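You operate a simulated robot arm through the tools that you are given. There is no shell and no other tool. Be economical: measure what you need, move in short steps, check, and stop when the job is done.

The job below is to be done with a simulated robot arm. You get a single attempt, and the scene is never put back.

TASK
Wet the sponge and scrub the dried cream off the glass slab.
Fine: the sponge is in the CLOTHS drawer; shut it again. Wet it on the wet pad and leave it there. What is to be rubbed or washed off counts as gone when no trace of it is left.

The check looks at the end state, three seconds after you hand in, the way a careful person would. Anything else that was tipped, shoved, dropped, spilled or broken makes it a failure. Flat cloth is picked up by pressing the open fingertips on it (5 to 10 N) and closing them slowly along it; thin cloth reads only 2 to 8 mm in the jaws.

THE ROBOT
A 7-joint arm with a fingered hand on a trunk, on a base that drives. Base frame: it is fixed to the floor where the robot stands at the start and does not move with it; the origin is under the middle of the robot, x ahead of it, y to its left, z up. Units: mm, rad, N and s.
With the tool pointing down near the work surface it reaches from about 100 to 560 mm from the robot's upright axis, wherever it stands. Its first joint turns from -1.204 to 3.002 rad. Places, roughly: cloths drawer [600, 200, 500]; dried cream [600, 200, 900]; wet pad [400, 200, 900]; wet pad by the balance [400, 200, 900]. Payload 3.4 kg.
The TCP is the grasp point between the finger pads, 25 mm short of the fingertips. In the tool frame z runs along the fingers and y along their closing line. Largest opening 88 mm; the body of the gripper starts 29 mm behind the TCP. The gripper is a hand of 5 fingers: y runs from the thumb to the fingers, the wrist lies at [-13, -97, -162] in the tool frame.
Orientation is that of the tool frame in the base frame, as a unit quaternion [w, x, y, z]. With the fingers straight down and the wrist toward the robot, the tool's x, y and z point along [0, 1, 0], [1, 0, 0] and [0, 0, -1] of the base frame.

THE INTERFACE
- The arm moves only by the tool nudge_tool. Its arguments are lists of equal length, an entry for each row: "xyz": the shift along the base's x, y, z in units of 400 mm (1.0 is 400 mm), a list of three; "turn": the turn, a rotation vector about the base's x, y, z in units of 45 degrees (1.0 is 45 degrees), a list of three. In form: {"xyz": [[x, y, z], ...], "turn": [[ax, ay, az], ...]}. A call has 1 to 8 rows; each row is the pose to reach, as a shift and turn from the pose commanded when the call began. A call with a number of a shift or a turn outside -1 to 1 is refused whole. Rows are played at 5 a second. More than 50 mm and 0.15 rad between two rows, and nothing of the call is played. Where a pose cannot be reached the arm comes as near as it can. A force on the tool above 60 N (or 10 N above the force at the start of the call, whichever is more), or a blocked arm, ends the call early, and 0.2 s more pass. In this call time passes only in rows, and 0.2 s behind the last. The reply holds the time, the measured pose of the TCP, the force on the tool along the base axes, the opening and the grip force, in the units named above and with some noise, with the torque about the TCP (base axes, N m) and any sound that the robot's microphone picked up, and new pictures: "views" is both (left out), scene, wrist or none.
- Cameras (640 x 400 px; columns grow to the right, rows downward): "scene" is now at [133.6, 12.4, 1286.6]; the picture's right is [0.14, -0.99, -0.00], its down [-0.63, -0.09, -0.77] and it looks along [0.77, 0.11, -0.63] (base axes); focal length 214 px, centre (320, 200). "wrist" rides on the gripper at [59, -79, -105] in the tool frame; the picture's right is [-0.73, 0.32, -0.61], its down [-0.62, -0.68, 0.38] and it looks along [-0.29, 0.66, 0.70] (tool axes); focal length 234 px, centre (320, 200). There is no depth. A picture from a camera that has moved, and an enlarged one, comes with that camera's place and axes in the base frame and with its lens.
- slide_trunk(by): slides the trunk up (or, below 0, down) by that many mm; the arm and the scene camera ride with it, the base frame stays. It gives what a move gives, with no picture.
- steer(legs): drives the robot by 1 to 6 legs, each [ahead, left, turn to the left] in mm, mm and rad, along the robot's own axes; the way and the turn of a leg run together, so that a leg with both is an arc; at most 1500 mm and 3.142 rad a leg. The arm and the cameras ride along, it lands a little off, and it stops where it bumps. It gives what a move gives, and a new picture of the scene camera.
- set_fingers(index, middle, ring, little, thumb_bend, thumb_turn): sets how far each is bent, from 0 (flat) to 1 (curled in); at 0.3 the hand is open as for a grip, at 0.7 the pads meet at the TCP. One left out holds its place. A second passes; each finger stops where it meets its share of the squeeze, and holds until it gets a number again. It is the only way to open and close the hand. It gives what a move gives, with no picture; readings hold the bend of each and the force on index, middle, ring, little, thumb and palm. thumb_turn goes from beside the hand (0) to across from the fingers (1), as for a grip.
- head_to(pan, tilt): turns the head with the scene camera to pan (to the left, within 1.501 rad either way) and tilt (down, from -0.506 to 1.204), counted from straight ahead of the robot. It gives what a move gives, and a new picture of the scene camera.
- enlarge(camera, box): a new picture of the part [left, top, right, bottom] of that camera's present view, enlarged. The clock stands still meanwhile.
- finish_job(): hands the job in; it is judged then, once.

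Go step by step. Nothing tells you exact positions but the pictures and the camera data: compare them with the known pose of the tool, close in by small moves and look again before you grip or let go. The budget is 120 turns and 260 pictures, counting those below and the enlarged ones. Unless the task says otherwise, let go and move clear before handing in, and close with one line.

The tools are called after "Emit:" as a command line: name --argument value ..., lists and objects as JSON in quotes. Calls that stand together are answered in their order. nudge_tool: Moves the arm, as the interface text tells. Its arguments: {"type":"object","properties":{"xyz":{"type":"array","items":{"type":"array","items":{"type":"number"}}},"turn":{"type":"array","items":{"type":"array","items":{"type":"number"}}},"views":{"type":"string","enum":["both","scene","wrist","none"]}},"required":["xyz","turn"]} The other tools are called the same way: slide_trunk (by) slides the trunk up or down; set_fingers (index, middle, ring, little, thumb_bend, thumb_turn) moves the fingers one by one; steer (legs) drives the base; head_to (pan, tilt) turns the head that bears the scene camera; enlarge (camera, box) takes an enlarged picture of a part of a camera's view; finish_job () hands the job in.

At the start:

```text
time: 0.0
tcp_pos: [536.3, -110.2, 1221.7]
tcp_rot: [0.0, 0.708, 0.706, 0.0]
ft_force: [-0.4, -0.6, -0.2]
ft_torque: [-0.01, 0.0, -0.01]
width: 87.6
grip_force: 0.0
shape: jaw
bend: [0.3, 0.3, 0.3, 0.3, 0.3, 0.98]
finger forces: [0.0, 0.0, 0.0, 0.0, 0.0, 0.0]
trunk travel left (down, up): [-550.0, 390.0]
robot x, y, heading: [0.7, -0.7, -0.003]
head pan, tilt: [0.141, 0.688]
```

scene: 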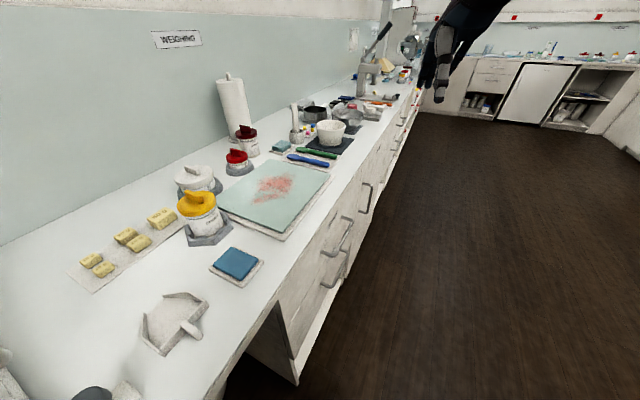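
wrist: 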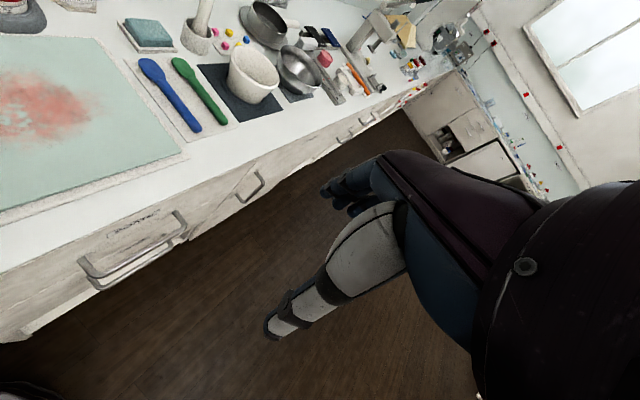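

I see the counter on the left with the slab and the pink stain, a blue pad near (372, 227), and drawers below. I'll look closer at the labels on the drawers first.

Emit:
enlarge --camera "scene" --box '[240, 150, 440, 390]'

Emit:
enlarge --camera "wrist" --box '[0, 0, 400, 340]'

Emit:
enlarge --camera "scene" --box '[60, 120, 360, 360]'

```text
1.67 times, centred on (340, 270) of scene
camera zoom: at [133.6, 12.4, 1286.6], right [0.14, -0.99, 0.0], down [-0.63, -0.09, -0.77], along [0.77, 0.11, -0.63], focal length 358 px, centre (287, 83)
```

zoom: 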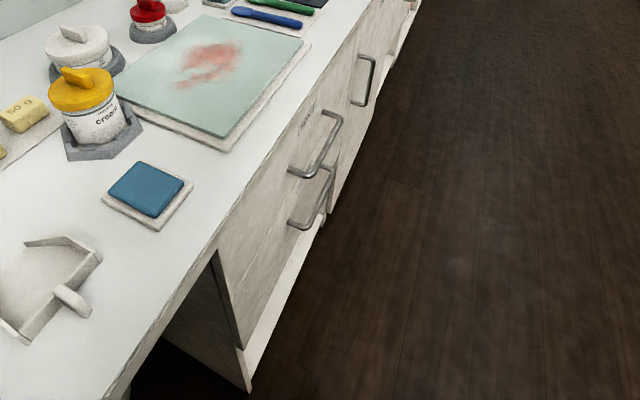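

```text
1.18 times, centred on (200, 170) of wrist
camera zoom: at [456.2, -51.1, 1326.7], right [0.32, -0.73, 0.61], down [-0.68, -0.62, -0.38], along [0.66, -0.29, -0.7], focal length 276 px, centre (461, 235)
```

zoom: 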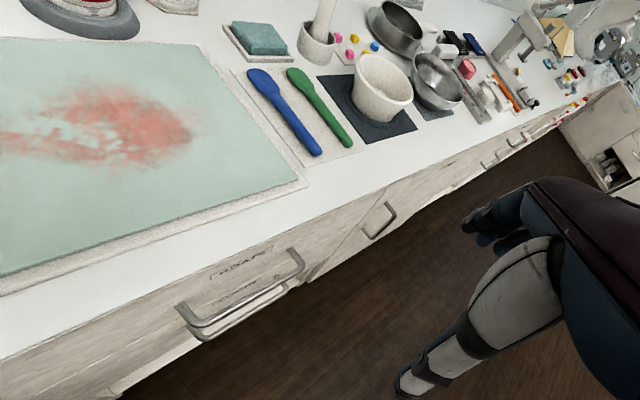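

```text
1.67 times, centred on (210, 240) of scene
camera zoom: at [133.6, 12.4, 1286.6], right [0.14, -0.99, 0.0], down [-0.63, -0.09, -0.77], along [0.77, 0.11, -0.63], focal length 358 px, centre (503, 133)
```

zoom: 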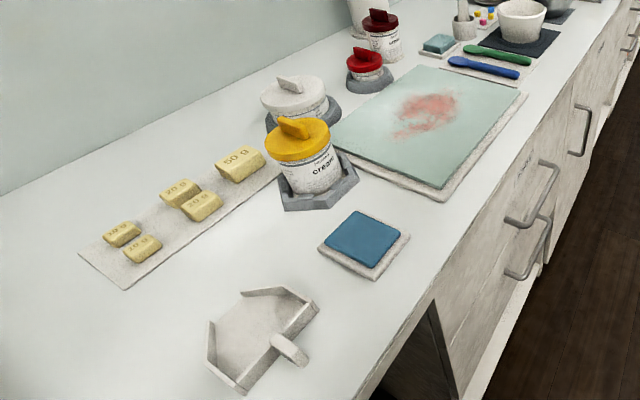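

The counter edge runs a little slanted. I'll back out to the right and turn to face the drawers.

Emit:
steer --legs '[[0, -650, 0], [500, 0, 0], [0, 0, 1.4]]'

Emit:
head_to --pan 0 --tilt 0.6

```text
time: 9.7
tcp_pos: [697.8, -148.3, 1221.3]
tcp_rot: [-0.001, 0.082, 0.997, 0.0]
ft_force: [0.8, -0.1, 0.0]
ft_torque: [0.0, -0.03, -0.01]
width: 87.8
grip_force: 0.1
shape: jaw
bend: [0.3, 0.3, 0.3, 0.3, 0.3, 0.98]
finger forces: [0.1, 0.0, 0.0, 0.1, 0.0, 0.0]
trunk travel left (down, up): [-550.0, 390.0]
robot x, y, heading: [501.3, -659.5, 1.411]
head pan, tilt: [0.141, 0.688]
camera scene: at [511.6, -524.0, 1286.5], right [1.0, -0.02, 0.0], down [-0.01, -0.63, -0.77], along [0.02, 0.77, -0.63], focal length 214 px, centre (320, 200)
```

scene: 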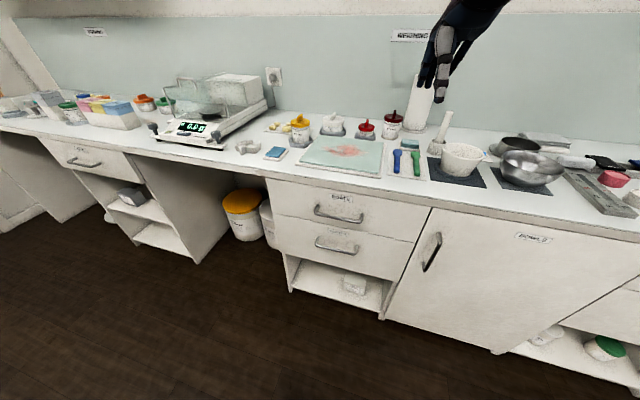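

```text
time: 10.4
tcp_pos: [698.8, -147.3, 1221.6]
tcp_rot: [0.0, 0.082, 0.997, -0.001]
ft_force: [-0.1, -0.1, -0.5]
ft_torque: [0.0, 0.03, -0.01]
width: 87.2
grip_force: 0.0
shape: jaw
bend: [0.3, 0.3, 0.3, 0.3, 0.3, 0.98]
finger forces: [0.0, 0.0, 0.0, 0.1, 0.0, 0.0]
trunk travel left (down, up): [-550.0, 390.0]
robot x, y, heading: [502.2, -656.4, 1.413]
head pan, tilt: [0.0, 0.6]
camera scene: at [524.2, -522.2, 1294.1], right [0.99, -0.16, 0.0], down [-0.09, -0.56, -0.82], along [0.13, 0.81, -0.57], focal length 214 px, centre (320, 200)
```

scene: 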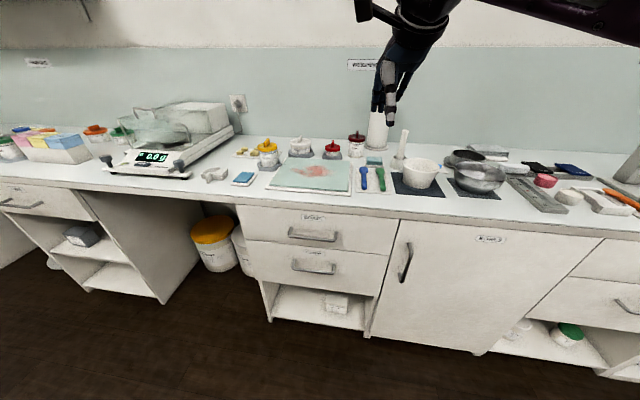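

Emit:
enlarge --camera "scene" --box '[230, 190, 400, 310]'

Emit:
enlarge --camera "scene" --box '[220, 110, 420, 220]'

```text
3.33 times, centred on (315, 250) of scene
camera zoom: at [524.2, -522.2, 1294.1], right [0.99, -0.16, 0.0], down [-0.09, -0.56, -0.82], along [0.13, 0.81, -0.57], focal length 715 px, centre (337, 33)
```

zoom: 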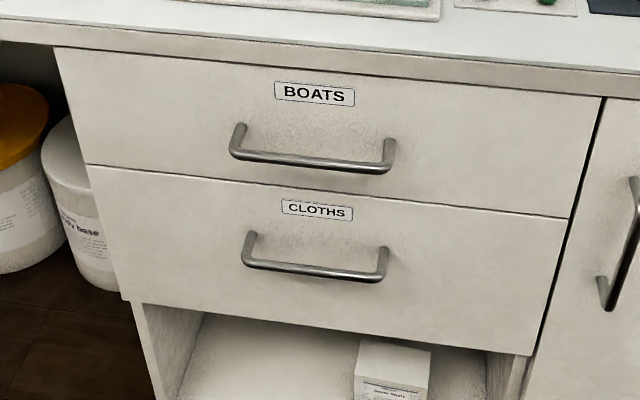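

```text
3.20 times, centred on (320, 165) of scene
camera zoom: at [524.2, -522.2, 1294.1], right [0.99, -0.16, 0.0], down [-0.09, -0.56, -0.82], along [0.13, 0.81, -0.57], focal length 686 px, centre (320, 312)
```

zoom: 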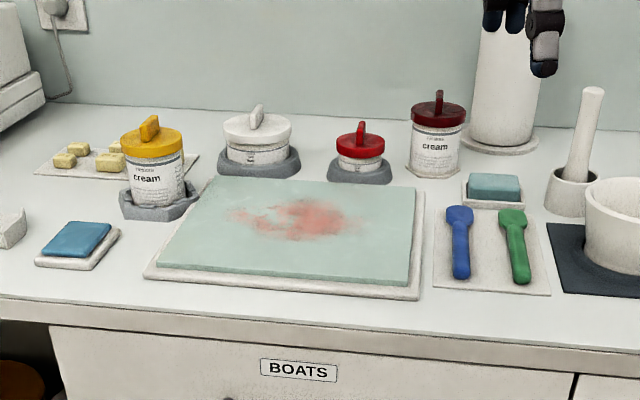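

CLOTHS is the lower drawer, with its bar at about (583, 16, 585). The counter runs about 18° off x. I'll square up to it and draw the arm back.

Emit:
steer --legs '[[0, 0, -0.156], [0, 80, 0], [60, 0, 0]]'

Emit:
nudge_tool --xyz '[[-0.035, -0.105, 0], [-0.07, -0.21, 0], [-0.105, -0.315, 0], [-0.14, -0.42, 0], [-0.155, -0.475, 0]]' --turn '[[0, 0, 0], [0, 0, 0], [0, 0, 0], [0, 0, 0], [0, 0, 0]]' --views "none"

```text
time: 12.6
tcp_pos: [717.8, -102.4, 1221.4]
tcp_rot: [-0.001, 0.159, 0.987, -0.001]
ft_force: [-0.8, -0.1, -0.8]
ft_torque: [-0.02, 0.0, -0.01]
width: 87.9
grip_force: 0.1
shape: jaw
bend: [0.3, 0.3, 0.3, 0.3, 0.3, 0.98]
finger forces: [0.0, 0.0, 0.1, 0.1, 0.0, 0.0]
trunk travel left (down, up): [-550.0, 390.0]
robot x, y, heading: [445.7, -577.7, 1.253]
head pan, tilt: [0.0, 0.6]
camera scene: at [487.8, -444.2, 1293.9], right [0.95, -0.31, 0.0], down [-0.18, -0.54, -0.82], along [0.26, 0.78, -0.57], focal length 214 px, centre (320, 200)
```

scene: 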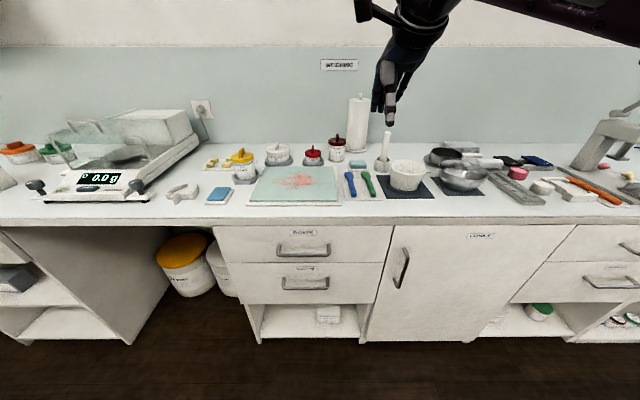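

```text
time: 13.8
tcp_pos: [652.5, -277.6, 1208.3]
tcp_rot: [-0.001, 0.159, 0.987, 0.0]
ft_force: [-0.7, 0.3, 0.3]
ft_torque: [0.03, -0.03, 0.0]
width: 87.5
grip_force: 0.1
shape: jaw
bend: [0.3, 0.3, 0.3, 0.3, 0.3, 0.98]
finger forces: [0.0, 0.0, 0.0, 0.0, 0.0, 0.0]
out of reach, approached as far as the arm can: row 4, 5
trunk travel left (down, up): [-550.0, 390.0]
robot x, y, heading: [450.2, -581.1, 1.251]
head pan, tilt: [0.0, 0.6]
```

Now pitch the hand toward the drawer, in the air.

Emit:
nudge_tool --xyz '[[0, 0, 0], [0, 0, 0], [0, 0, 0], [0, 0, 0], [0, 0, 0], [0, 0, 0]]' --turn '[[0.16, -0.053, 0], [0.32, -0.106, 0], [0.48, -0.159, 0], [0.64, -0.212, 0], [0.8, -0.265, 0], [0.95, -0.315, 0]]' --views "none"

Emit:
nudge_tool --xyz '[[-0.05, 0.0165, 0], [-0.1, 0.033, 0], [-0.15, 0.05, 0], [-0.2, 0.066, 0], [-0.25, 0.082, 0], [-0.3, 0.099, 0]]' --turn '[[0.16, -0.053, 0], [0.32, -0.106, 0], [0.48, -0.159, 0], [0.64, -0.212, 0], [0.76, -0.252, 0], [0.76, -0.252, 0]]' --views "both"

```text
time: 15.2
tcp_pos: [651.5, -268.5, 1222.7]
tcp_rot: [0.061, 0.147, 0.912, 0.378]
ft_force: [-0.4, 0.2, -1.0]
ft_torque: [0.0, 0.0, -0.01]
width: 87.8
grip_force: 0.2
shape: jaw
bend: [0.3, 0.3, 0.3, 0.3, 0.3, 0.98]
finger forces: [0.1, 0.0, 0.1, 0.0, 0.1, 0.1]
out of reach, approached as far as the arm can: row 6
trunk travel left (down, up): [-550.0, 390.0]
robot x, y, heading: [442.9, -578.8, 1.251]
head pan, tilt: [0.0, 0.6]
```

```text
time: 16.6
tcp_pos: [648.2, -189.6, 1250.5]
tcp_rot: [0.053, 0.084, 0.783, 0.614]
ft_force: [1.0, -0.4, 0.3]
ft_torque: [0.0, 0.0, 0.01]
width: 88.1
grip_force: 0.1
shape: jaw
bend: [0.3, 0.3, 0.3, 0.3, 0.3, 0.97]
finger forces: [0.0, 0.0, 0.0, 0.1, 0.0, 0.0]
out of reach, approached as far as the arm can: row 1, 2, 3, 4, 5, 6
trunk travel left (down, up): [-550.0, 390.0]
robot x, y, heading: [445.2, -576.2, 1.249]
head pan, tilt: [0.0, 0.6]
camera scene: at [490.4, -446.4, 1294.0], right [0.95, -0.31, 0.0], down [-0.18, -0.54, -0.83], along [0.26, 0.78, -0.56], focal length 214 px, centre (320, 200)
camera wrist: at [565.0, -294.7, 1200.9], right [0.62, -0.65, 0.44], down [0.64, 0.08, -0.77], along [0.46, 0.76, 0.46], focal length 234 px, centre (320, 200)
```

scene: 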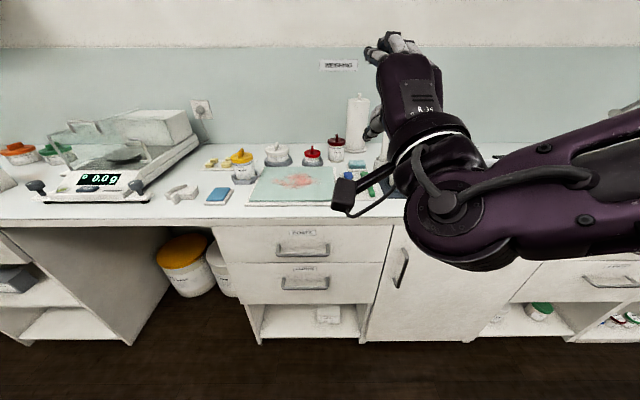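
wrist: 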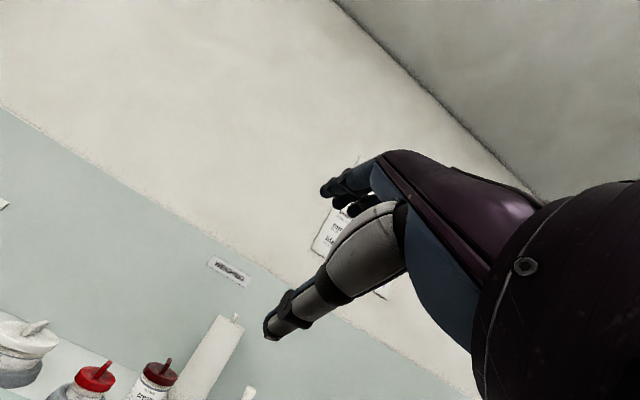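

Hand is pitched forward with clearance before the counter edge. I'll lower the trunk.

Emit:
slide_trunk --by -500

Emit:
nudge_tool --xyz '[[-0.06, 0.02, -0.03], [-0.12, 0.04, -0.06], [-0.18, 0.06, -0.09], [-0.24, 0.08, -0.12], [-0.3, 0.1, -0.15]]' --turn '[[0, 0, 0], [0, 0, 0], [0, 0, 0], [0, 0, 0], [0, 0, 0]]' --views "both"

```text
refused: -500 is not a number from -400 to 400
```

```text
time: 17.8
tcp_pos: [530.9, -109.6, 1203.8]
tcp_rot: [0.052, 0.092, 0.786, 0.609]
ft_force: [-0.6, 1.0, 0.3]
ft_torque: [-0.01, -0.01, -0.01]
width: 87.9
grip_force: 0.0
shape: jaw
bend: [0.3, 0.3, 0.3, 0.3, 0.3, 0.97]
finger forces: [0.0, 0.1, 0.0, 0.2, 0.1, 0.1]
out of reach, approached as far as the arm can: row 1, 2, 3, 4, 5
trunk travel left (down, up): [-550.0, 390.0]
robot x, y, heading: [445.1, -580.1, 1.247]
head pan, tilt: [0.0, 0.6]
camera scene: at [464.5, -442.6, 1286.2], right [1.0, -0.1, 0.0], down [-0.06, -0.63, -0.77], along [0.08, 0.77, -0.64], focal length 214 px, centre (320, 200)
camera wrist: at [446.8, -215.4, 1155.4], right [0.62, -0.65, 0.44], down [0.63, 0.07, -0.77], along [0.47, 0.76, 0.45], focal length 234 px, centre (320, 200)
```

scene: 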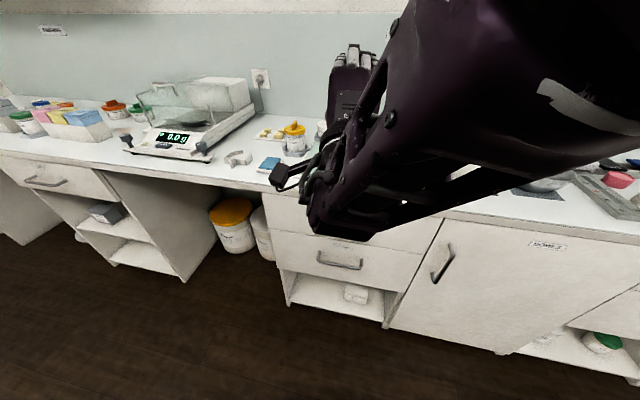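
wrist: 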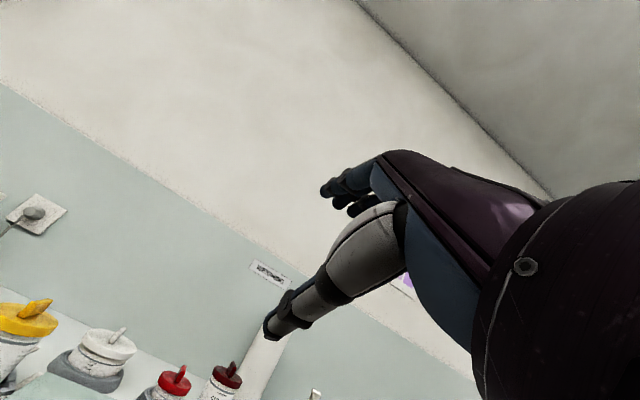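

The tool sits in front of the edge near u=538. Lower the trunk in two goes.

Emit:
slide_trunk --by -300

Emit:
slide_trunk --by -240

Emit:
head_to --pan 0 --tilt 0.35

Emit:
enlarge --camera "wrist" --box '[0, 0, 640, 400]'

```text
time: 20.8
tcp_pos: [532.9, -112.7, 904.9]
tcp_rot: [0.051, 0.088, 0.785, 0.611]
ft_force: [-0.7, 0.0, -0.2]
ft_torque: [-0.02, -0.03, -0.02]
width: 87.8
grip_force: 0.1
shape: jaw
bend: [0.3, 0.3, 0.3, 0.3, 0.3, 0.97]
finger forces: [0.1, 0.1, 0.0, 0.0, 0.0, 0.0]
trunk travel left (down, up): [-250.0, 690.0]
robot x, y, heading: [444.7, -579.1, 1.25]
head pan, tilt: [0.0, 0.6]
```

```text
time: 23.3
tcp_pos: [531.8, -112.3, 666.4]
tcp_rot: [0.052, 0.087, 0.783, 0.613]
ft_force: [1.2, -0.2, 0.1]
ft_torque: [0.03, -0.02, 0.02]
width: 87.8
grip_force: 0.1
shape: jaw
bend: [0.3, 0.3, 0.3, 0.3, 0.3, 0.97]
finger forces: [0.1, 0.0, 0.0, 0.0, 0.0, 0.0]
trunk travel left (down, up): [-10.0, 930.0]
robot x, y, heading: [446.8, -579.0, 1.253]
head pan, tilt: [0.0, 0.6]
```

```text
time: 24.1
tcp_pos: [531.2, -114.1, 667.6]
tcp_rot: [0.05, 0.087, 0.783, 0.614]
ft_force: [0.5, 0.4, -0.1]
ft_torque: [-0.03, 0.05, 0.01]
width: 88.0
grip_force: 0.0
shape: jaw
bend: [0.3, 0.3, 0.3, 0.3, 0.3, 0.97]
finger forces: [0.0, 0.1, 0.0, 0.1, 0.0, 0.0]
trunk travel left (down, up): [-10.0, 930.0]
robot x, y, heading: [443.1, -576.7, 1.247]
head pan, tilt: [0.0, 0.351]
camera scene: at [465.8, -443.4, 748.7], right [1.0, -0.07, 0.0], down [-0.04, -0.61, -0.79], along [0.05, 0.79, -0.61], focal length 214 px, centre (320, 200)
```

scene: 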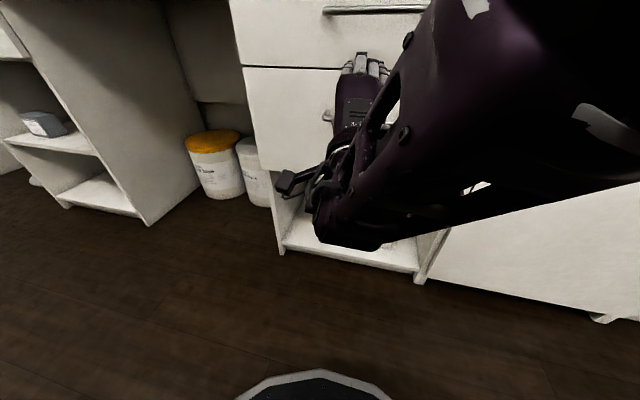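

```text
1.00 times, centred on (320, 200) of wrist (not enlarged: the box is as wide or as high as the picture)
camera zoom: at [447.8, -219.7, 618.3], right [0.62, -0.65, 0.44], down [0.63, 0.08, -0.77], along [0.46, 0.76, 0.46], focal length 234 px, centre (320, 200)
```

zoom: 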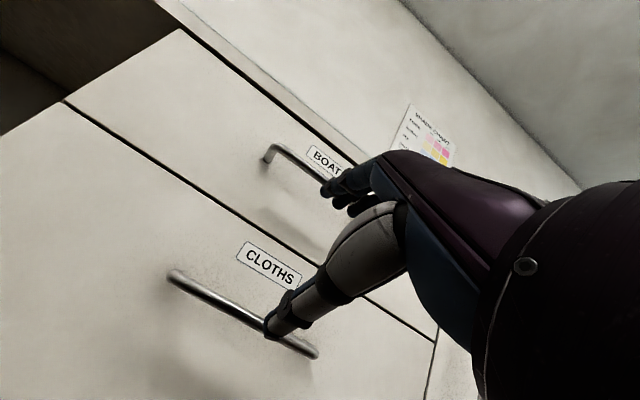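

The wrist view shows the CLOTHS bar at about (581, 5, 601). I'll lower to its height and straighten the small yaw.

Emit:
nudge_tool --xyz '[[0.012, -0.004, -0.08], [0.024, -0.008, -0.155], [0.024, -0.008, -0.155]]' --turn '[[0, 0, -0.08], [0, 0, -0.16], [0, 0, -0.16]]' --views "wrist"

```text
time: 24.9
tcp_pos: [557.0, -113.6, 639.0]
tcp_rot: [0.081, 0.141, 0.783, 0.6]
ft_force: [-0.2, -0.1, 0.1]
ft_torque: [0.03, -0.04, -0.01]
width: 88.1
grip_force: 0.1
shape: jaw
bend: [0.3, 0.3, 0.3, 0.3, 0.3, 0.97]
finger forces: [0.0, 0.0, 0.0, 0.0, 0.1, 0.0]
out of reach, approached as far as the arm can: row 1, 2, 3
trunk travel left (down, up): [-10.0, 930.0]
robot x, y, heading: [446.4, -575.9, 1.252]
head pan, tilt: [0.0, 0.351]
camera wrist: at [460.0, -209.4, 594.1], right [0.55, -0.71, 0.44], down [0.62, -0.01, -0.78], along [0.56, 0.7, 0.44], focal length 234 px, centre (320, 200)
```

wrist: 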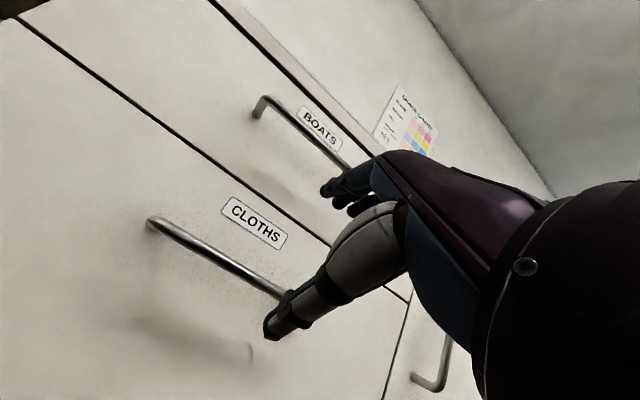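

Emit:
nudge_tool --xyz '[[0, 0.053, -0.045], [0, 0.106, -0.0875], [0, 0.106, -0.0875]]' --turn '[[0, 0, 0], [0, 0, 0], [0, 0, 0]]' --views "wrist"

```text
time: 25.7
tcp_pos: [544.6, -78.1, 644.3]
tcp_rot: [0.084, 0.143, 0.776, 0.608]
ft_force: [-0.5, -0.8, 0.8]
ft_torque: [-0.01, 0.02, 0.0]
width: 87.9
grip_force: 0.0
shape: jaw
bend: [0.3, 0.3, 0.3, 0.3, 0.3, 0.97]
finger forces: [0.0, 0.0, 0.0, 0.0, 0.0, 0.1]
out of reach, approached as far as the arm can: row 1, 2, 3
trunk travel left (down, up): [-10.0, 930.0]
robot x, y, heading: [445.1, -580.5, 1.256]
head pan, tilt: [0.0, 0.351]
camera wrist: at [447.4, -172.3, 597.1], right [0.54, -0.72, 0.43], down [0.62, 0.0, -0.78], along [0.56, 0.69, 0.45], focal length 234 px, centre (320, 200)
```

wrist: 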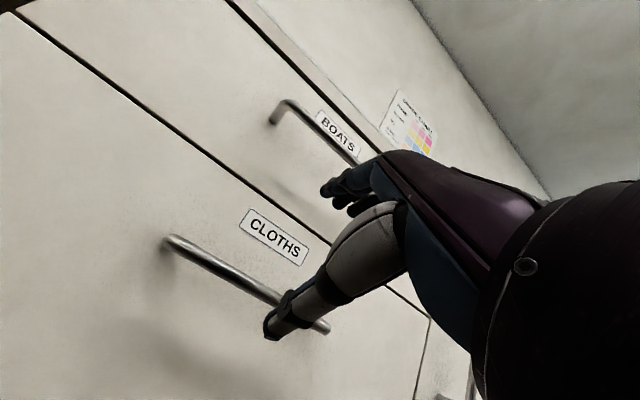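

The arm cannot go lower with the wrist below the fingers; pitching the fingers more downward raises the wrist, so I'll try about 40°.

Emit:
nudge_tool --xyz '[[0, 0, -0.02], [0, 0, -0.04], [0, 0, -0.06], [0, 0, -0.08], [0, 0, -0.1]]' --turn '[[-0.14, 0.046, 0], [-0.28, 0.092, 0], [-0.42, 0.139, 0], [-0.56, 0.185, 0], [-0.56, 0.185, 0]]' --views "both"

```text
time: 26.9
tcp_pos: [537.3, -76.5, 596.5]
tcp_rot: [0.064, 0.152, 0.896, 0.413]
ft_force: [0.4, 0.3, -0.5]
ft_torque: [0.0, -0.01, 0.0]
width: 87.7
grip_force: 0.1
shape: jaw
bend: [0.3, 0.3, 0.3, 0.3, 0.3, 0.97]
finger forces: [0.1, 0.0, 0.1, 0.0, 0.0, 0.0]
trunk travel left (down, up): [-10.0, 930.0]
robot x, y, heading: [444.5, -578.4, 1.252]
head pan, tilt: [0.0, 0.351]
camera scene: at [489.2, -441.1, 776.9], right [0.95, -0.31, 0.0], down [-0.11, -0.33, -0.94], along [0.29, 0.89, -0.34], focal length 214 px, centre (320, 200)
camera wrist: at [439.7, -182.3, 606.4], right [0.61, -0.47, 0.63], down [0.53, -0.35, -0.77], along [0.59, 0.81, 0.04], focal length 234 px, centre (320, 200)
```

scene: 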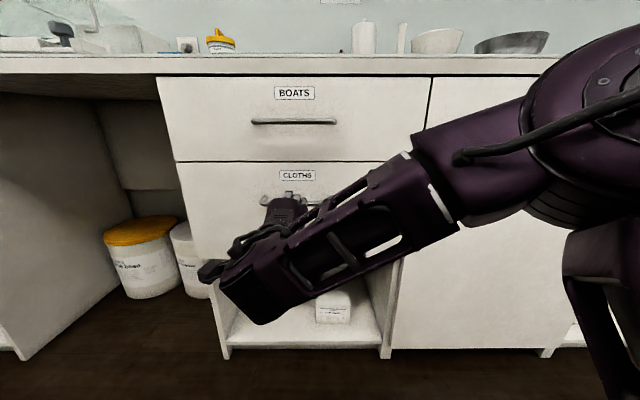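
wrist: 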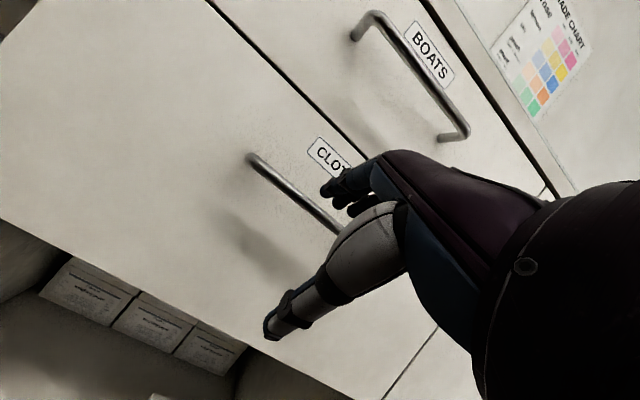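

Reachable now at 41° pitch. I'll half-close the fingers (leaving the thumb open) so they slip behind the bar from above, and move in partway.

Emit:
set_fingers --index 0.53 --middle 0.53 --ring 0.53 --little 0.53

Emit:
nudge_tool --xyz '[[0.03, 0.03, 0.06], [0.07, 0.08, 0.07], [0.085, 0.125, 0.07], [0.085, 0.125, 0.07]]' --turn '[[0, 0, 0], [0, 0, 0], [0, 0, 0], [0, 0, 0]]'

Emit:
enlarge --camera "wrist" --box '[200, 100, 440, 350]'

Emit:
enlarge --camera "scene" --box '[200, 130, 400, 270]'

```text
time: 27.9
tcp_pos: [538.4, -77.7, 595.3]
tcp_rot: [0.063, 0.153, 0.896, 0.412]
ft_force: [-0.8, 0.2, 0.4]
ft_torque: [0.07, 0.04, 0.02]
width: 59.9
grip_force: 0.1
shape: fingers
bend: [0.53, 0.53, 0.53, 0.53, 0.3, 0.97]
finger forces: [0.1, 0.0, 0.1, 0.1, 0.0, 0.0]
trunk travel left (down, up): [-10.0, 930.0]
robot x, y, heading: [448.1, -582.4, 1.247]
head pan, tilt: [0.0, 0.351]
```

```text
time: 28.9
tcp_pos: [572.9, -27.1, 624.1]
tcp_rot: [0.062, 0.152, 0.896, 0.412]
ft_force: [0.2, -0.7, 0.2]
ft_torque: [-0.01, 0.02, 0.0]
width: 60.1
grip_force: 0.0
shape: fingers
bend: [0.53, 0.53, 0.53, 0.53, 0.3, 0.97]
finger forces: [0.0, 0.0, 0.1, 0.0, 0.1, 0.0]
trunk travel left (down, up): [-10.0, 930.0]
robot x, y, heading: [443.9, -573.1, 1.249]
head pan, tilt: [0.0, 0.351]
camera scene: at [489.2, -441.1, 776.8], right [0.95, -0.31, 0.0], down [-0.11, -0.33, -0.94], along [0.29, 0.89, -0.34], focal length 214 px, centre (320, 200)
camera wrist: at [474.2, -132.6, 634.4], right [0.61, -0.48, 0.63], down [0.53, -0.34, -0.77], along [0.59, 0.81, 0.04], focal length 234 px, centre (320, 200)
```

scene: 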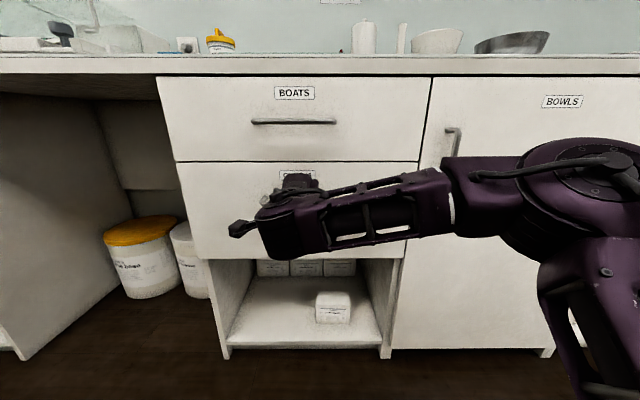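
wrist: 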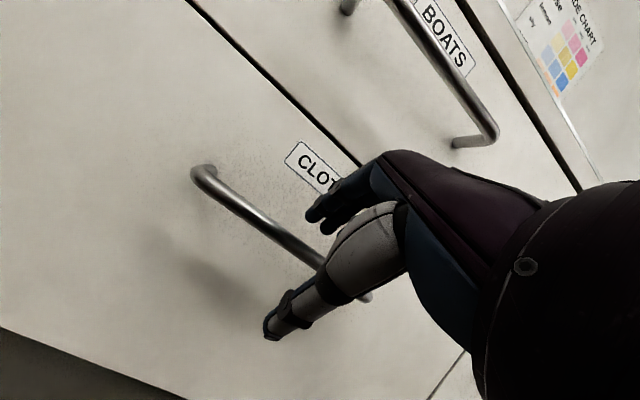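

```text
1.60 times, centred on (320, 225) of wrist
camera zoom: at [474.2, -132.6, 634.4], right [0.61, -0.48, 0.63], down [0.53, -0.34, -0.77], along [0.59, 0.81, 0.04], focal length 375 px, centre (320, 160)
```

zoom: 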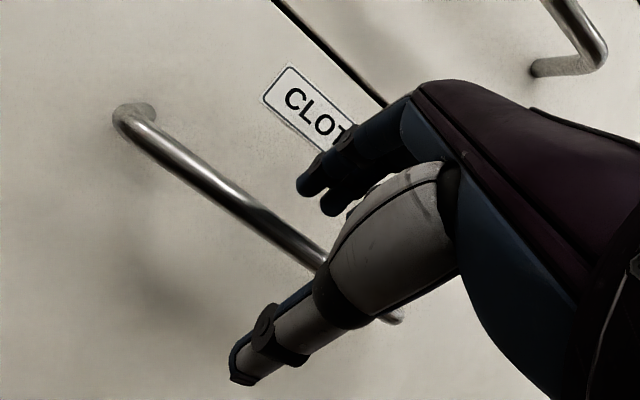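

```text
2.86 times, centred on (300, 200) of scene
camera zoom: at [489.2, -441.1, 776.8], right [0.95, -0.31, 0.0], down [-0.11, -0.33, -0.94], along [0.29, 0.89, -0.34], focal length 613 px, centre (377, 200)
```

zoom: 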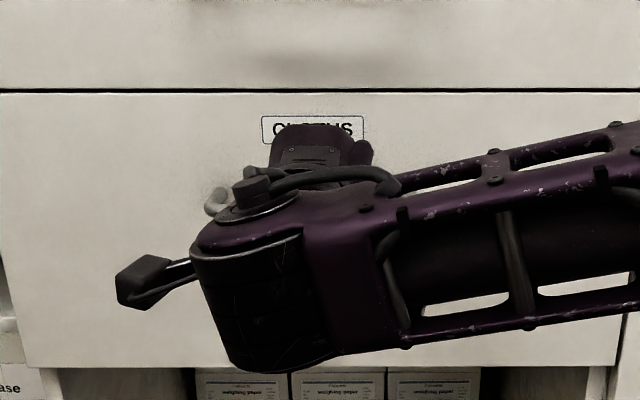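

Bar refined to n≈190, z≈602; the fingers are above and in front of it. Move forward 25 mm, then down 18 mm.

Emit:
nudge_tool --xyz '[[0.01, 0.03, 0], [0.0197, 0.0593, 0], [0.0197, 0.0593, -0.025], [0.0197, 0.0593, -0.045]]' --turn '[[0, 0, 0], [0, 0, 0], [0, 0, 0], [0, 0, 0]]' --views "wrist"

Emit:
enlarge --camera "wrist" --box '[200, 100, 440, 350]'

```text
time: 29.9
tcp_pos: [579.6, -3.7, 604.5]
tcp_rot: [0.062, 0.152, 0.896, 0.413]
ft_force: [-0.1, 0.2, 0.1]
ft_torque: [0.0, 0.0, 0.01]
width: 59.9
grip_force: 0.1
shape: fingers
bend: [0.53, 0.53, 0.53, 0.53, 0.3, 0.97]
finger forces: [0.0, 0.0, 0.0, 0.0, 0.1, 0.1]
trunk travel left (down, up): [-10.0, 930.0]
robot x, y, heading: [448.1, -576.2, 1.249]
head pan, tilt: [0.0, 0.351]
camera wrist: at [481.4, -108.4, 615.8], right [0.61, -0.47, 0.63], down [0.53, -0.34, -0.77], along [0.59, 0.81, 0.04], focal length 234 px, centre (320, 200)
```

wrist: 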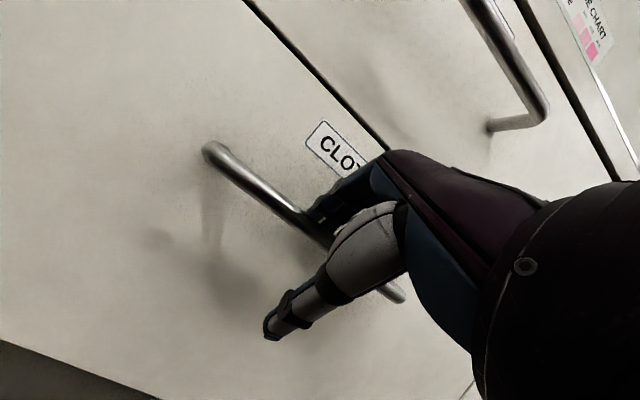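

```text
1.60 times, centred on (320, 225) of wrist
camera zoom: at [481.4, -108.4, 615.8], right [0.61, -0.47, 0.63], down [0.53, -0.34, -0.77], along [0.59, 0.81, 0.04], focal length 375 px, centre (320, 160)
```

zoom: 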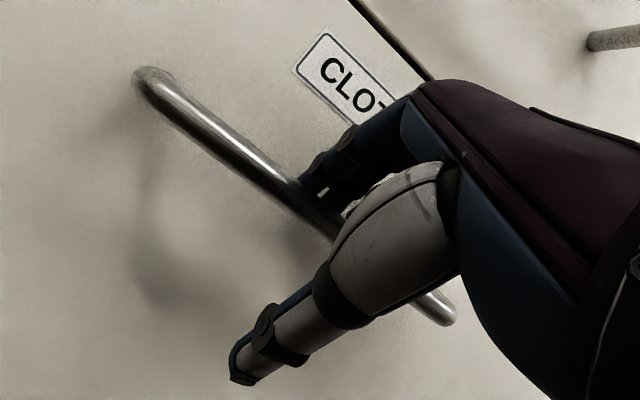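

The fingertips are behind the bar; closing the hand on it.

Emit:
set_fingers --thumb_bend 0.75 --index 0.65 --middle 0.65 --ring 0.65 --little 0.65

Emit:
enlarge --camera "wrist" --box '[200, 100, 440, 350]'

```text
time: 30.9
tcp_pos: [580.7, -3.9, 606.0]
tcp_rot: [0.062, 0.152, 0.896, 0.412]
ft_force: [0.1, -0.2, -3.5]
ft_torque: [-0.02, -0.01, 0.03]
width: 0.6
grip_force: 1.8
shape: fingers
bend: [0.65, 0.65, 0.65, 0.65, 0.73, 0.97]
finger forces: [0.1, 0.0, 0.1, 0.1, 3.8, 0.0]
trunk travel left (down, up): [-10.0, 930.0]
robot x, y, heading: [446.4, -580.2, 1.251]
head pan, tilt: [0.0, 0.351]
```

```text
1.60 times, centred on (320, 225) of wrist
camera zoom: at [481.3, -108.3, 615.5], right [0.61, -0.47, 0.63], down [0.53, -0.35, -0.77], along [0.59, 0.81, 0.04], focal length 375 px, centre (320, 160)
```

zoom: 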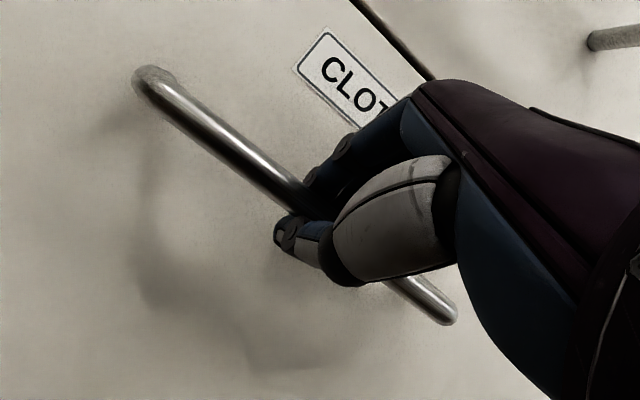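

Emit:
nudge_tool --xyz '[[-0.01, -0.03, 0], [-0.02, -0.06, 0], [-0.03, -0.09, 0]]' --turn '[[0, 0, 0], [0, 0, 0], [0, 0, 0]]' --views "wrist"

```text
time: 31.7
tcp_pos: [568.8, -40.4, 606.3]
tcp_rot: [0.063, 0.153, 0.896, 0.412]
ft_force: [-0.2, -0.3, -2.9]
ft_torque: [-0.03, -0.04, 0.01]
width: 0.8
grip_force: 1.9
shape: fingers
bend: [0.65, 0.65, 0.65, 0.64, 0.73, 0.98]
finger forces: [0.0, 0.0, 0.0, 0.8, 2.9, 0.0]
trunk travel left (down, up): [-10.0, 930.0]
robot x, y, heading: [447.0, -579.7, 1.243]
head pan, tilt: [0.0, 0.351]
camera wrist: at [469.2, -144.5, 616.0], right [0.61, -0.47, 0.63], down [0.53, -0.34, -0.77], along [0.59, 0.81, 0.04], focal length 234 px, centre (320, 200)
```

wrist: 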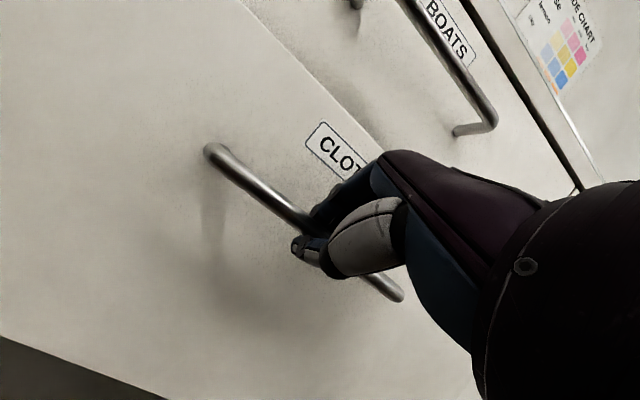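

The drawer follows. Continue pulling.

Emit:
nudge_tool --xyz '[[-0.018, -0.053, 0], [-0.035, -0.107, 0], [-0.053, -0.16, 0], [-0.071, -0.214, 0], [-0.088, -0.267, 0], [-0.106, -0.32, 0], [-0.124, -0.374, 0], [-0.1415, -0.427, 0]]' --turn '[[0, 0, 0], [0, 0, 0], [0, 0, 0], [0, 0, 0], [0, 0, 0], [0, 0, 0], [0, 0, 0], [0, 0, 0]]'

```text
time: 33.5
tcp_pos: [510.7, -210.8, 605.9]
tcp_rot: [0.063, 0.153, 0.895, 0.413]
ft_force: [0.9, -0.3, -2.0]
ft_torque: [-0.06, -0.06, 0.01]
width: 0.5
grip_force: 1.9
shape: fingers
bend: [0.65, 0.65, 0.65, 0.64, 0.73, 0.98]
finger forces: [0.1, 0.0, 0.1, 1.5, 2.9, 0.0]
trunk travel left (down, up): [-10.0, 930.0]
robot x, y, heading: [444.9, -578.5, 1.248]
head pan, tilt: [0.0, 0.351]
camera scene: at [489.3, -441.1, 776.8], right [0.95, -0.31, 0.0], down [-0.11, -0.33, -0.94], along [0.29, 0.89, -0.34], focal length 214 px, centre (320, 200)
camera wrist: at [412.2, -315.4, 616.3], right [0.61, -0.47, 0.63], down [0.53, -0.34, -0.78], along [0.59, 0.81, 0.04], focal length 234 px, centre (320, 200)
```

scene: 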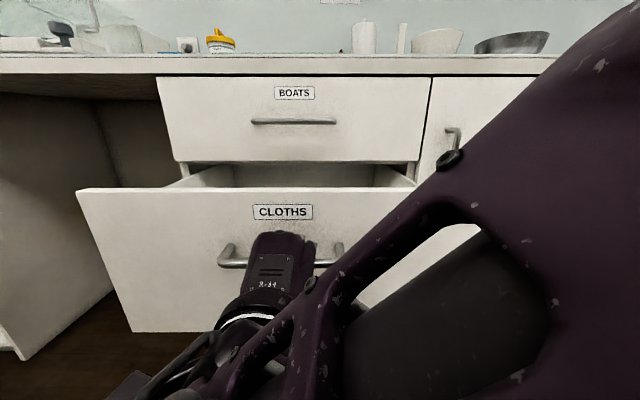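
wrist: 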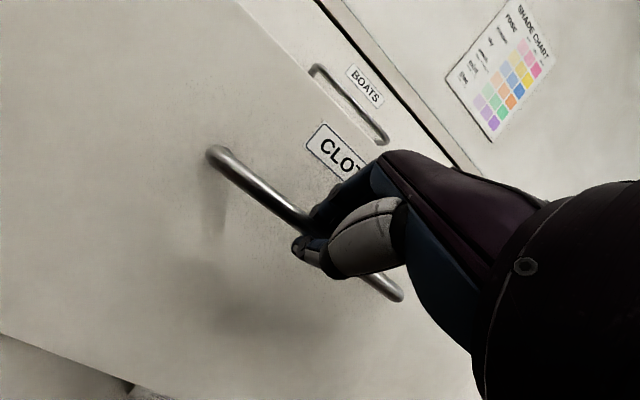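

The drawer is open about 215 mm. Release the bar, lift off, and look inside.

Emit:
set_fingers --thumb_bend 0.3 --index 0.5 --middle 0.5 --ring 0.5 --little 0.5

Emit:
nudge_tool --xyz '[[0, 0, 0.05], [0, 0, 0.1], [0, 0, 0.15]]' --turn '[[0, 0, 0], [0, 0, 0], [0, 0, 0]]' --views "none"

Emit:
slide_trunk --by 350

Emit:
head_to --pan 0.1 --tilt 0.95

```text
time: 34.5
tcp_pos: [511.8, -210.2, 606.2]
tcp_rot: [0.062, 0.152, 0.896, 0.412]
ft_force: [-0.4, 0.6, 0.3]
ft_torque: [-0.03, 0.02, 0.0]
width: 62.8
grip_force: 0.0
shape: fingers
bend: [0.5, 0.5, 0.5, 0.5, 0.3, 0.98]
finger forces: [0.0, 0.1, 0.1, 0.0, 0.0, 0.0]
trunk travel left (down, up): [-10.0, 930.0]
robot x, y, heading: [444.9, -576.6, 1.254]
head pan, tilt: [0.0, 0.351]
```

```text
time: 35.3
tcp_pos: [511.7, -210.0, 665.5]
tcp_rot: [0.063, 0.152, 0.896, 0.413]
ft_force: [-0.1, 0.2, -0.1]
ft_torque: [-0.01, 0.02, 0.0]
width: 62.7
grip_force: 0.0
shape: fingers
bend: [0.5, 0.5, 0.5, 0.5, 0.3, 0.98]
finger forces: [0.0, 0.0, 0.1, 0.1, 0.0, 0.0]
trunk travel left (down, up): [-10.0, 930.0]
robot x, y, heading: [442.7, -575.8, 1.25]
head pan, tilt: [0.0, 0.351]
```

```text
time: 38.7
tcp_pos: [511.1, -210.3, 1016.5]
tcp_rot: [0.063, 0.153, 0.896, 0.412]
ft_force: [0.1, -0.2, 0.0]
ft_torque: [0.01, 0.01, 0.04]
width: 62.8
grip_force: 0.1
shape: fingers
bend: [0.5, 0.5, 0.5, 0.5, 0.3, 0.98]
finger forces: [0.0, 0.0, 0.0, 0.1, 0.1, 0.0]
trunk travel left (down, up): [-360.0, 580.0]
robot x, y, heading: [444.1, -576.9, 1.254]
head pan, tilt: [0.0, 0.351]
```

```text
time: 39.7
tcp_pos: [513.2, -208.6, 1012.0]
tcp_rot: [0.065, 0.155, 0.897, 0.408]
ft_force: [0.1, 0.7, 0.4]
ft_torque: [0.04, 0.0, 0.01]
width: 62.8
grip_force: 0.1
shape: fingers
bend: [0.5, 0.5, 0.5, 0.5, 0.3, 0.98]
finger forces: [0.0, 0.0, 0.1, 0.0, 0.0, 0.0]
trunk travel left (down, up): [-360.0, 580.0]
robot x, y, heading: [443.6, -579.4, 1.251]
head pan, tilt: [0.099, 0.949]
camera scene: at [482.2, -443.7, 1104.8], right [0.97, -0.25, 0.0], down [-0.14, -0.54, -0.83], along [0.21, 0.8, -0.56], focal length 214 px, centre (320, 200)
```

scene: 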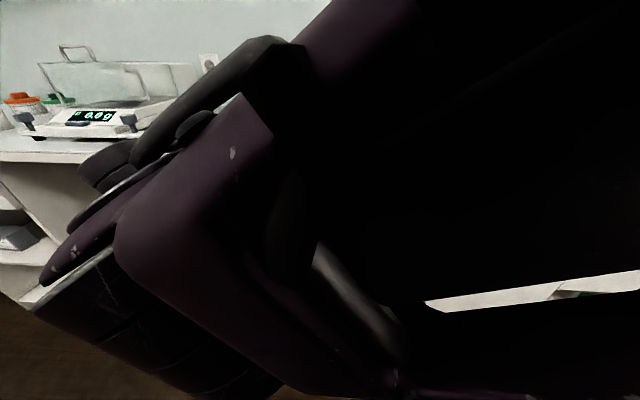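

The arm blocks the view. I'll turn the fingers down and swing the hand right and up.

Emit:
nudge_tool --xyz '[[0.06, 0, 0.03], [0.12, 0, 0.06], [0.18, 0, 0.09], [0.25, 0, 0.12], [0.31, 0, 0.15], [0.36, 0, 0.18]]' --turn '[[-0.16, 0.053, 0], [-0.32, 0.106, 0], [-0.48, 0.159, 0], [-0.64, 0.212, 0], [-0.8, 0.265, 0], [-0.96, 0.318, 0]]' --views "both"

```text
time: 41.1
tcp_pos: [655.0, -210.2, 1088.6]
tcp_rot: [0.004, 0.167, 0.985, 0.033]
ft_force: [-0.2, -1.3, 0.6]
ft_torque: [-0.07, 0.02, -0.07]
width: 62.8
grip_force: 0.0
shape: fingers
bend: [0.5, 0.5, 0.5, 0.5, 0.3, 0.98]
finger forces: [0.0, 0.0, 0.0, 0.0, 0.0, 0.0]
trunk travel left (down, up): [-360.0, 580.0]
robot x, y, heading: [442.3, -577.9, 1.247]
head pan, tilt: [0.099, 0.949]
camera scene: at [475.5, -458.7, 1075.7], right [0.98, -0.22, 0.0], down [-0.18, -0.79, -0.58], along [0.13, 0.57, -0.81], focal length 214 px, centre (320, 200)
camera wrist: at [570.9, -272.4, 1188.5], right [0.78, 0.03, 0.62], down [0.37, -0.82, -0.43], along [0.5, 0.57, -0.65], focal length 234 px, centre (320, 200)
```

scene: 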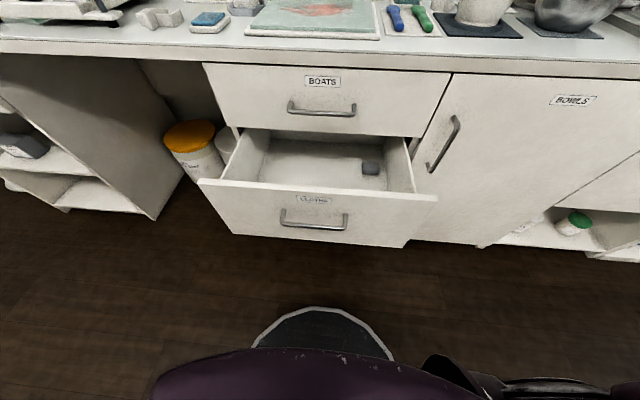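
wrist: 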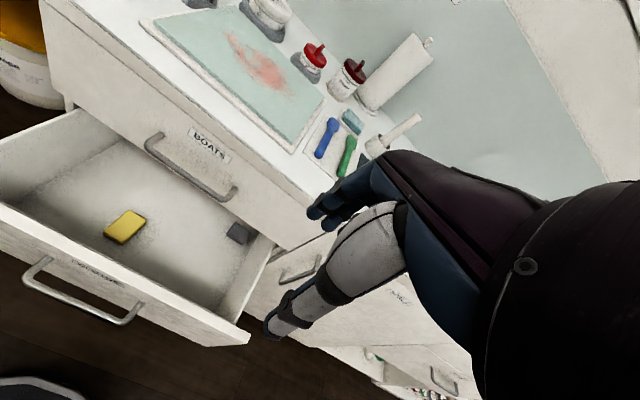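

A yellow sponge lies in the drawer. Zooming in for its size and place.

Emit:
enlarge --camera "wrist" --box '[0, 90, 280, 350]'

Emit:
enlarge --camera "scene" --box '[180, 60, 460, 260]'

```text
1.54 times, centred on (140, 220) of wrist
camera zoom: at [570.9, -272.4, 1188.5], right [0.78, 0.03, 0.62], down [0.37, -0.82, -0.43], along [0.5, 0.57, -0.65], focal length 360 px, centre (597, 169)
```

zoom: 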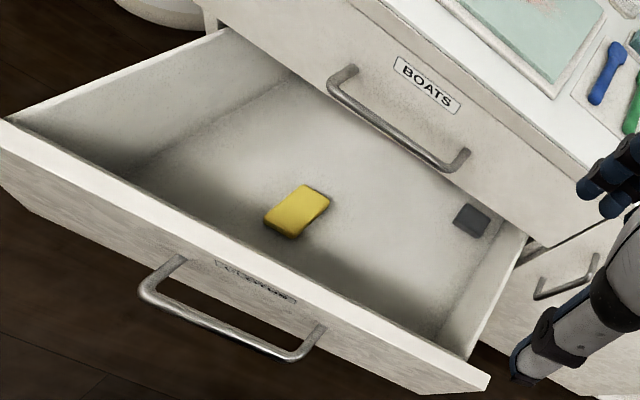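

```text
2.00 times, centred on (320, 160) of scene
camera zoom: at [475.5, -458.7, 1075.7], right [0.98, -0.22, 0.0], down [-0.18, -0.79, -0.58], along [0.13, 0.57, -0.81], focal length 429 px, centre (320, 280)
```

zoom: 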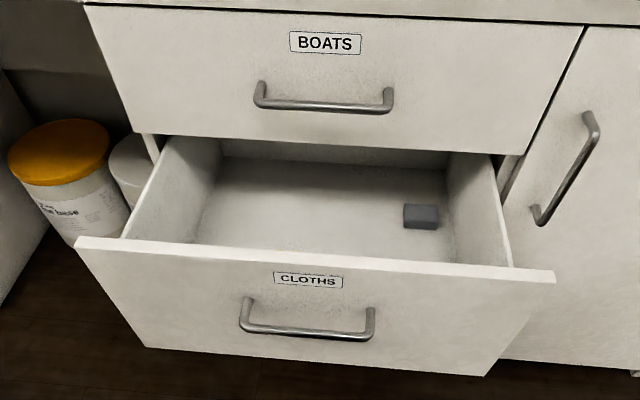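

Sponge centre is about (512, −18), top z≈515, long side pointing away from the robot. I'll yaw the hand 90° (wrist to the right) and come above it.

Emit:
nudge_tool --xyz '[[-0.03, 0.03, 0], [-0.06, 0.06, 0], [-0.09, 0.09, 0], [-0.12, 0.12, 0], [-0.15, 0.15, 0], [-0.18, 0.18, 0]]' --turn '[[0, 0, 0.17], [0, 0, 0.34], [0, 0, 0.51], [0, 0, 0.68], [0, 0, 0.85], [0, 0, 1.0]]' --views "none"

Emit:
nudge_tool --xyz '[[-0.03, 0.04, 0], [-0.06, 0.08, 0], [-0.09, 0.12, 0], [-0.12, 0.16, 0], [-0.15, 0.2, 0], [-0.19, 0.23, 0]]' --turn '[[0, 0, 0.17], [0, 0, 0.34], [0, 0, 0.51], [0, 0, 0.68], [0, 0, 0.85], [0, 0, 1.0]]' --views "both"

```text
time: 42.5
tcp_pos: [584.0, -137.5, 1088.3]
tcp_rot: [-0.009, -0.222, 0.974, 0.032]
ft_force: [1.5, -0.9, 0.1]
ft_torque: [0.0, 0.01, 0.01]
width: 62.9
grip_force: 0.0
shape: fingers
bend: [0.5, 0.5, 0.5, 0.5, 0.3, 0.98]
finger forces: [0.0, 0.1, 0.0, 0.0, 0.0, 0.0]
trunk travel left (down, up): [-360.0, 580.0]
robot x, y, heading: [445.7, -579.2, 1.253]
head pan, tilt: [0.099, 0.949]
```

```text
time: 43.9
tcp_pos: [496.2, -89.2, 1038.2]
tcp_rot: [-0.019, -0.577, 0.816, 0.029]
ft_force: [0.5, 0.0, 0.1]
ft_torque: [0.0, -0.03, 0.02]
width: 62.6
grip_force: 0.2
shape: fingers
bend: [0.5, 0.5, 0.5, 0.5, 0.3, 0.98]
finger forces: [0.1, 0.0, 0.0, 0.1, 0.0, 0.0]
out of reach, approached as far as the arm can: row 4, 5, 6
trunk travel left (down, up): [-360.0, 580.0]
robot x, y, heading: [443.3, -575.5, 1.25]
head pan, tilt: [0.099, 0.949]
camera scene: at [475.5, -458.0, 1075.6], right [0.98, -0.22, 0.0], down [-0.18, -0.79, -0.58], along [0.13, 0.57, -0.81], focal length 214 px, centre (320, 200)
camera wrist: at [556.5, -173.5, 1137.6], right [-0.02, 0.78, 0.63], down [0.82, 0.37, -0.43], along [-0.57, 0.51, -0.65], focal length 234 px, centre (320, 200)
```

scene: 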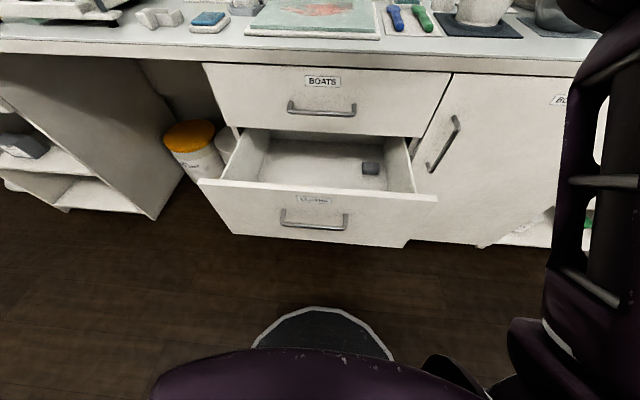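
wrist: 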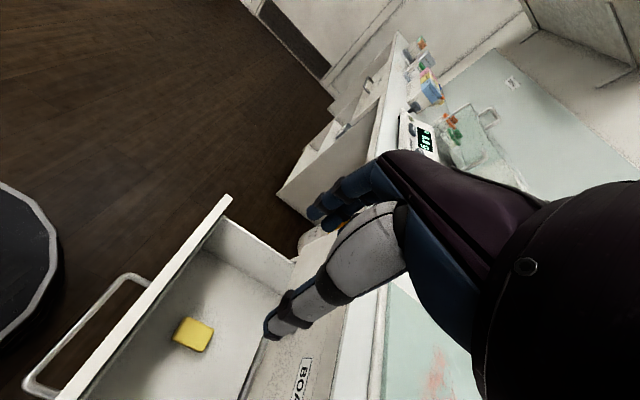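

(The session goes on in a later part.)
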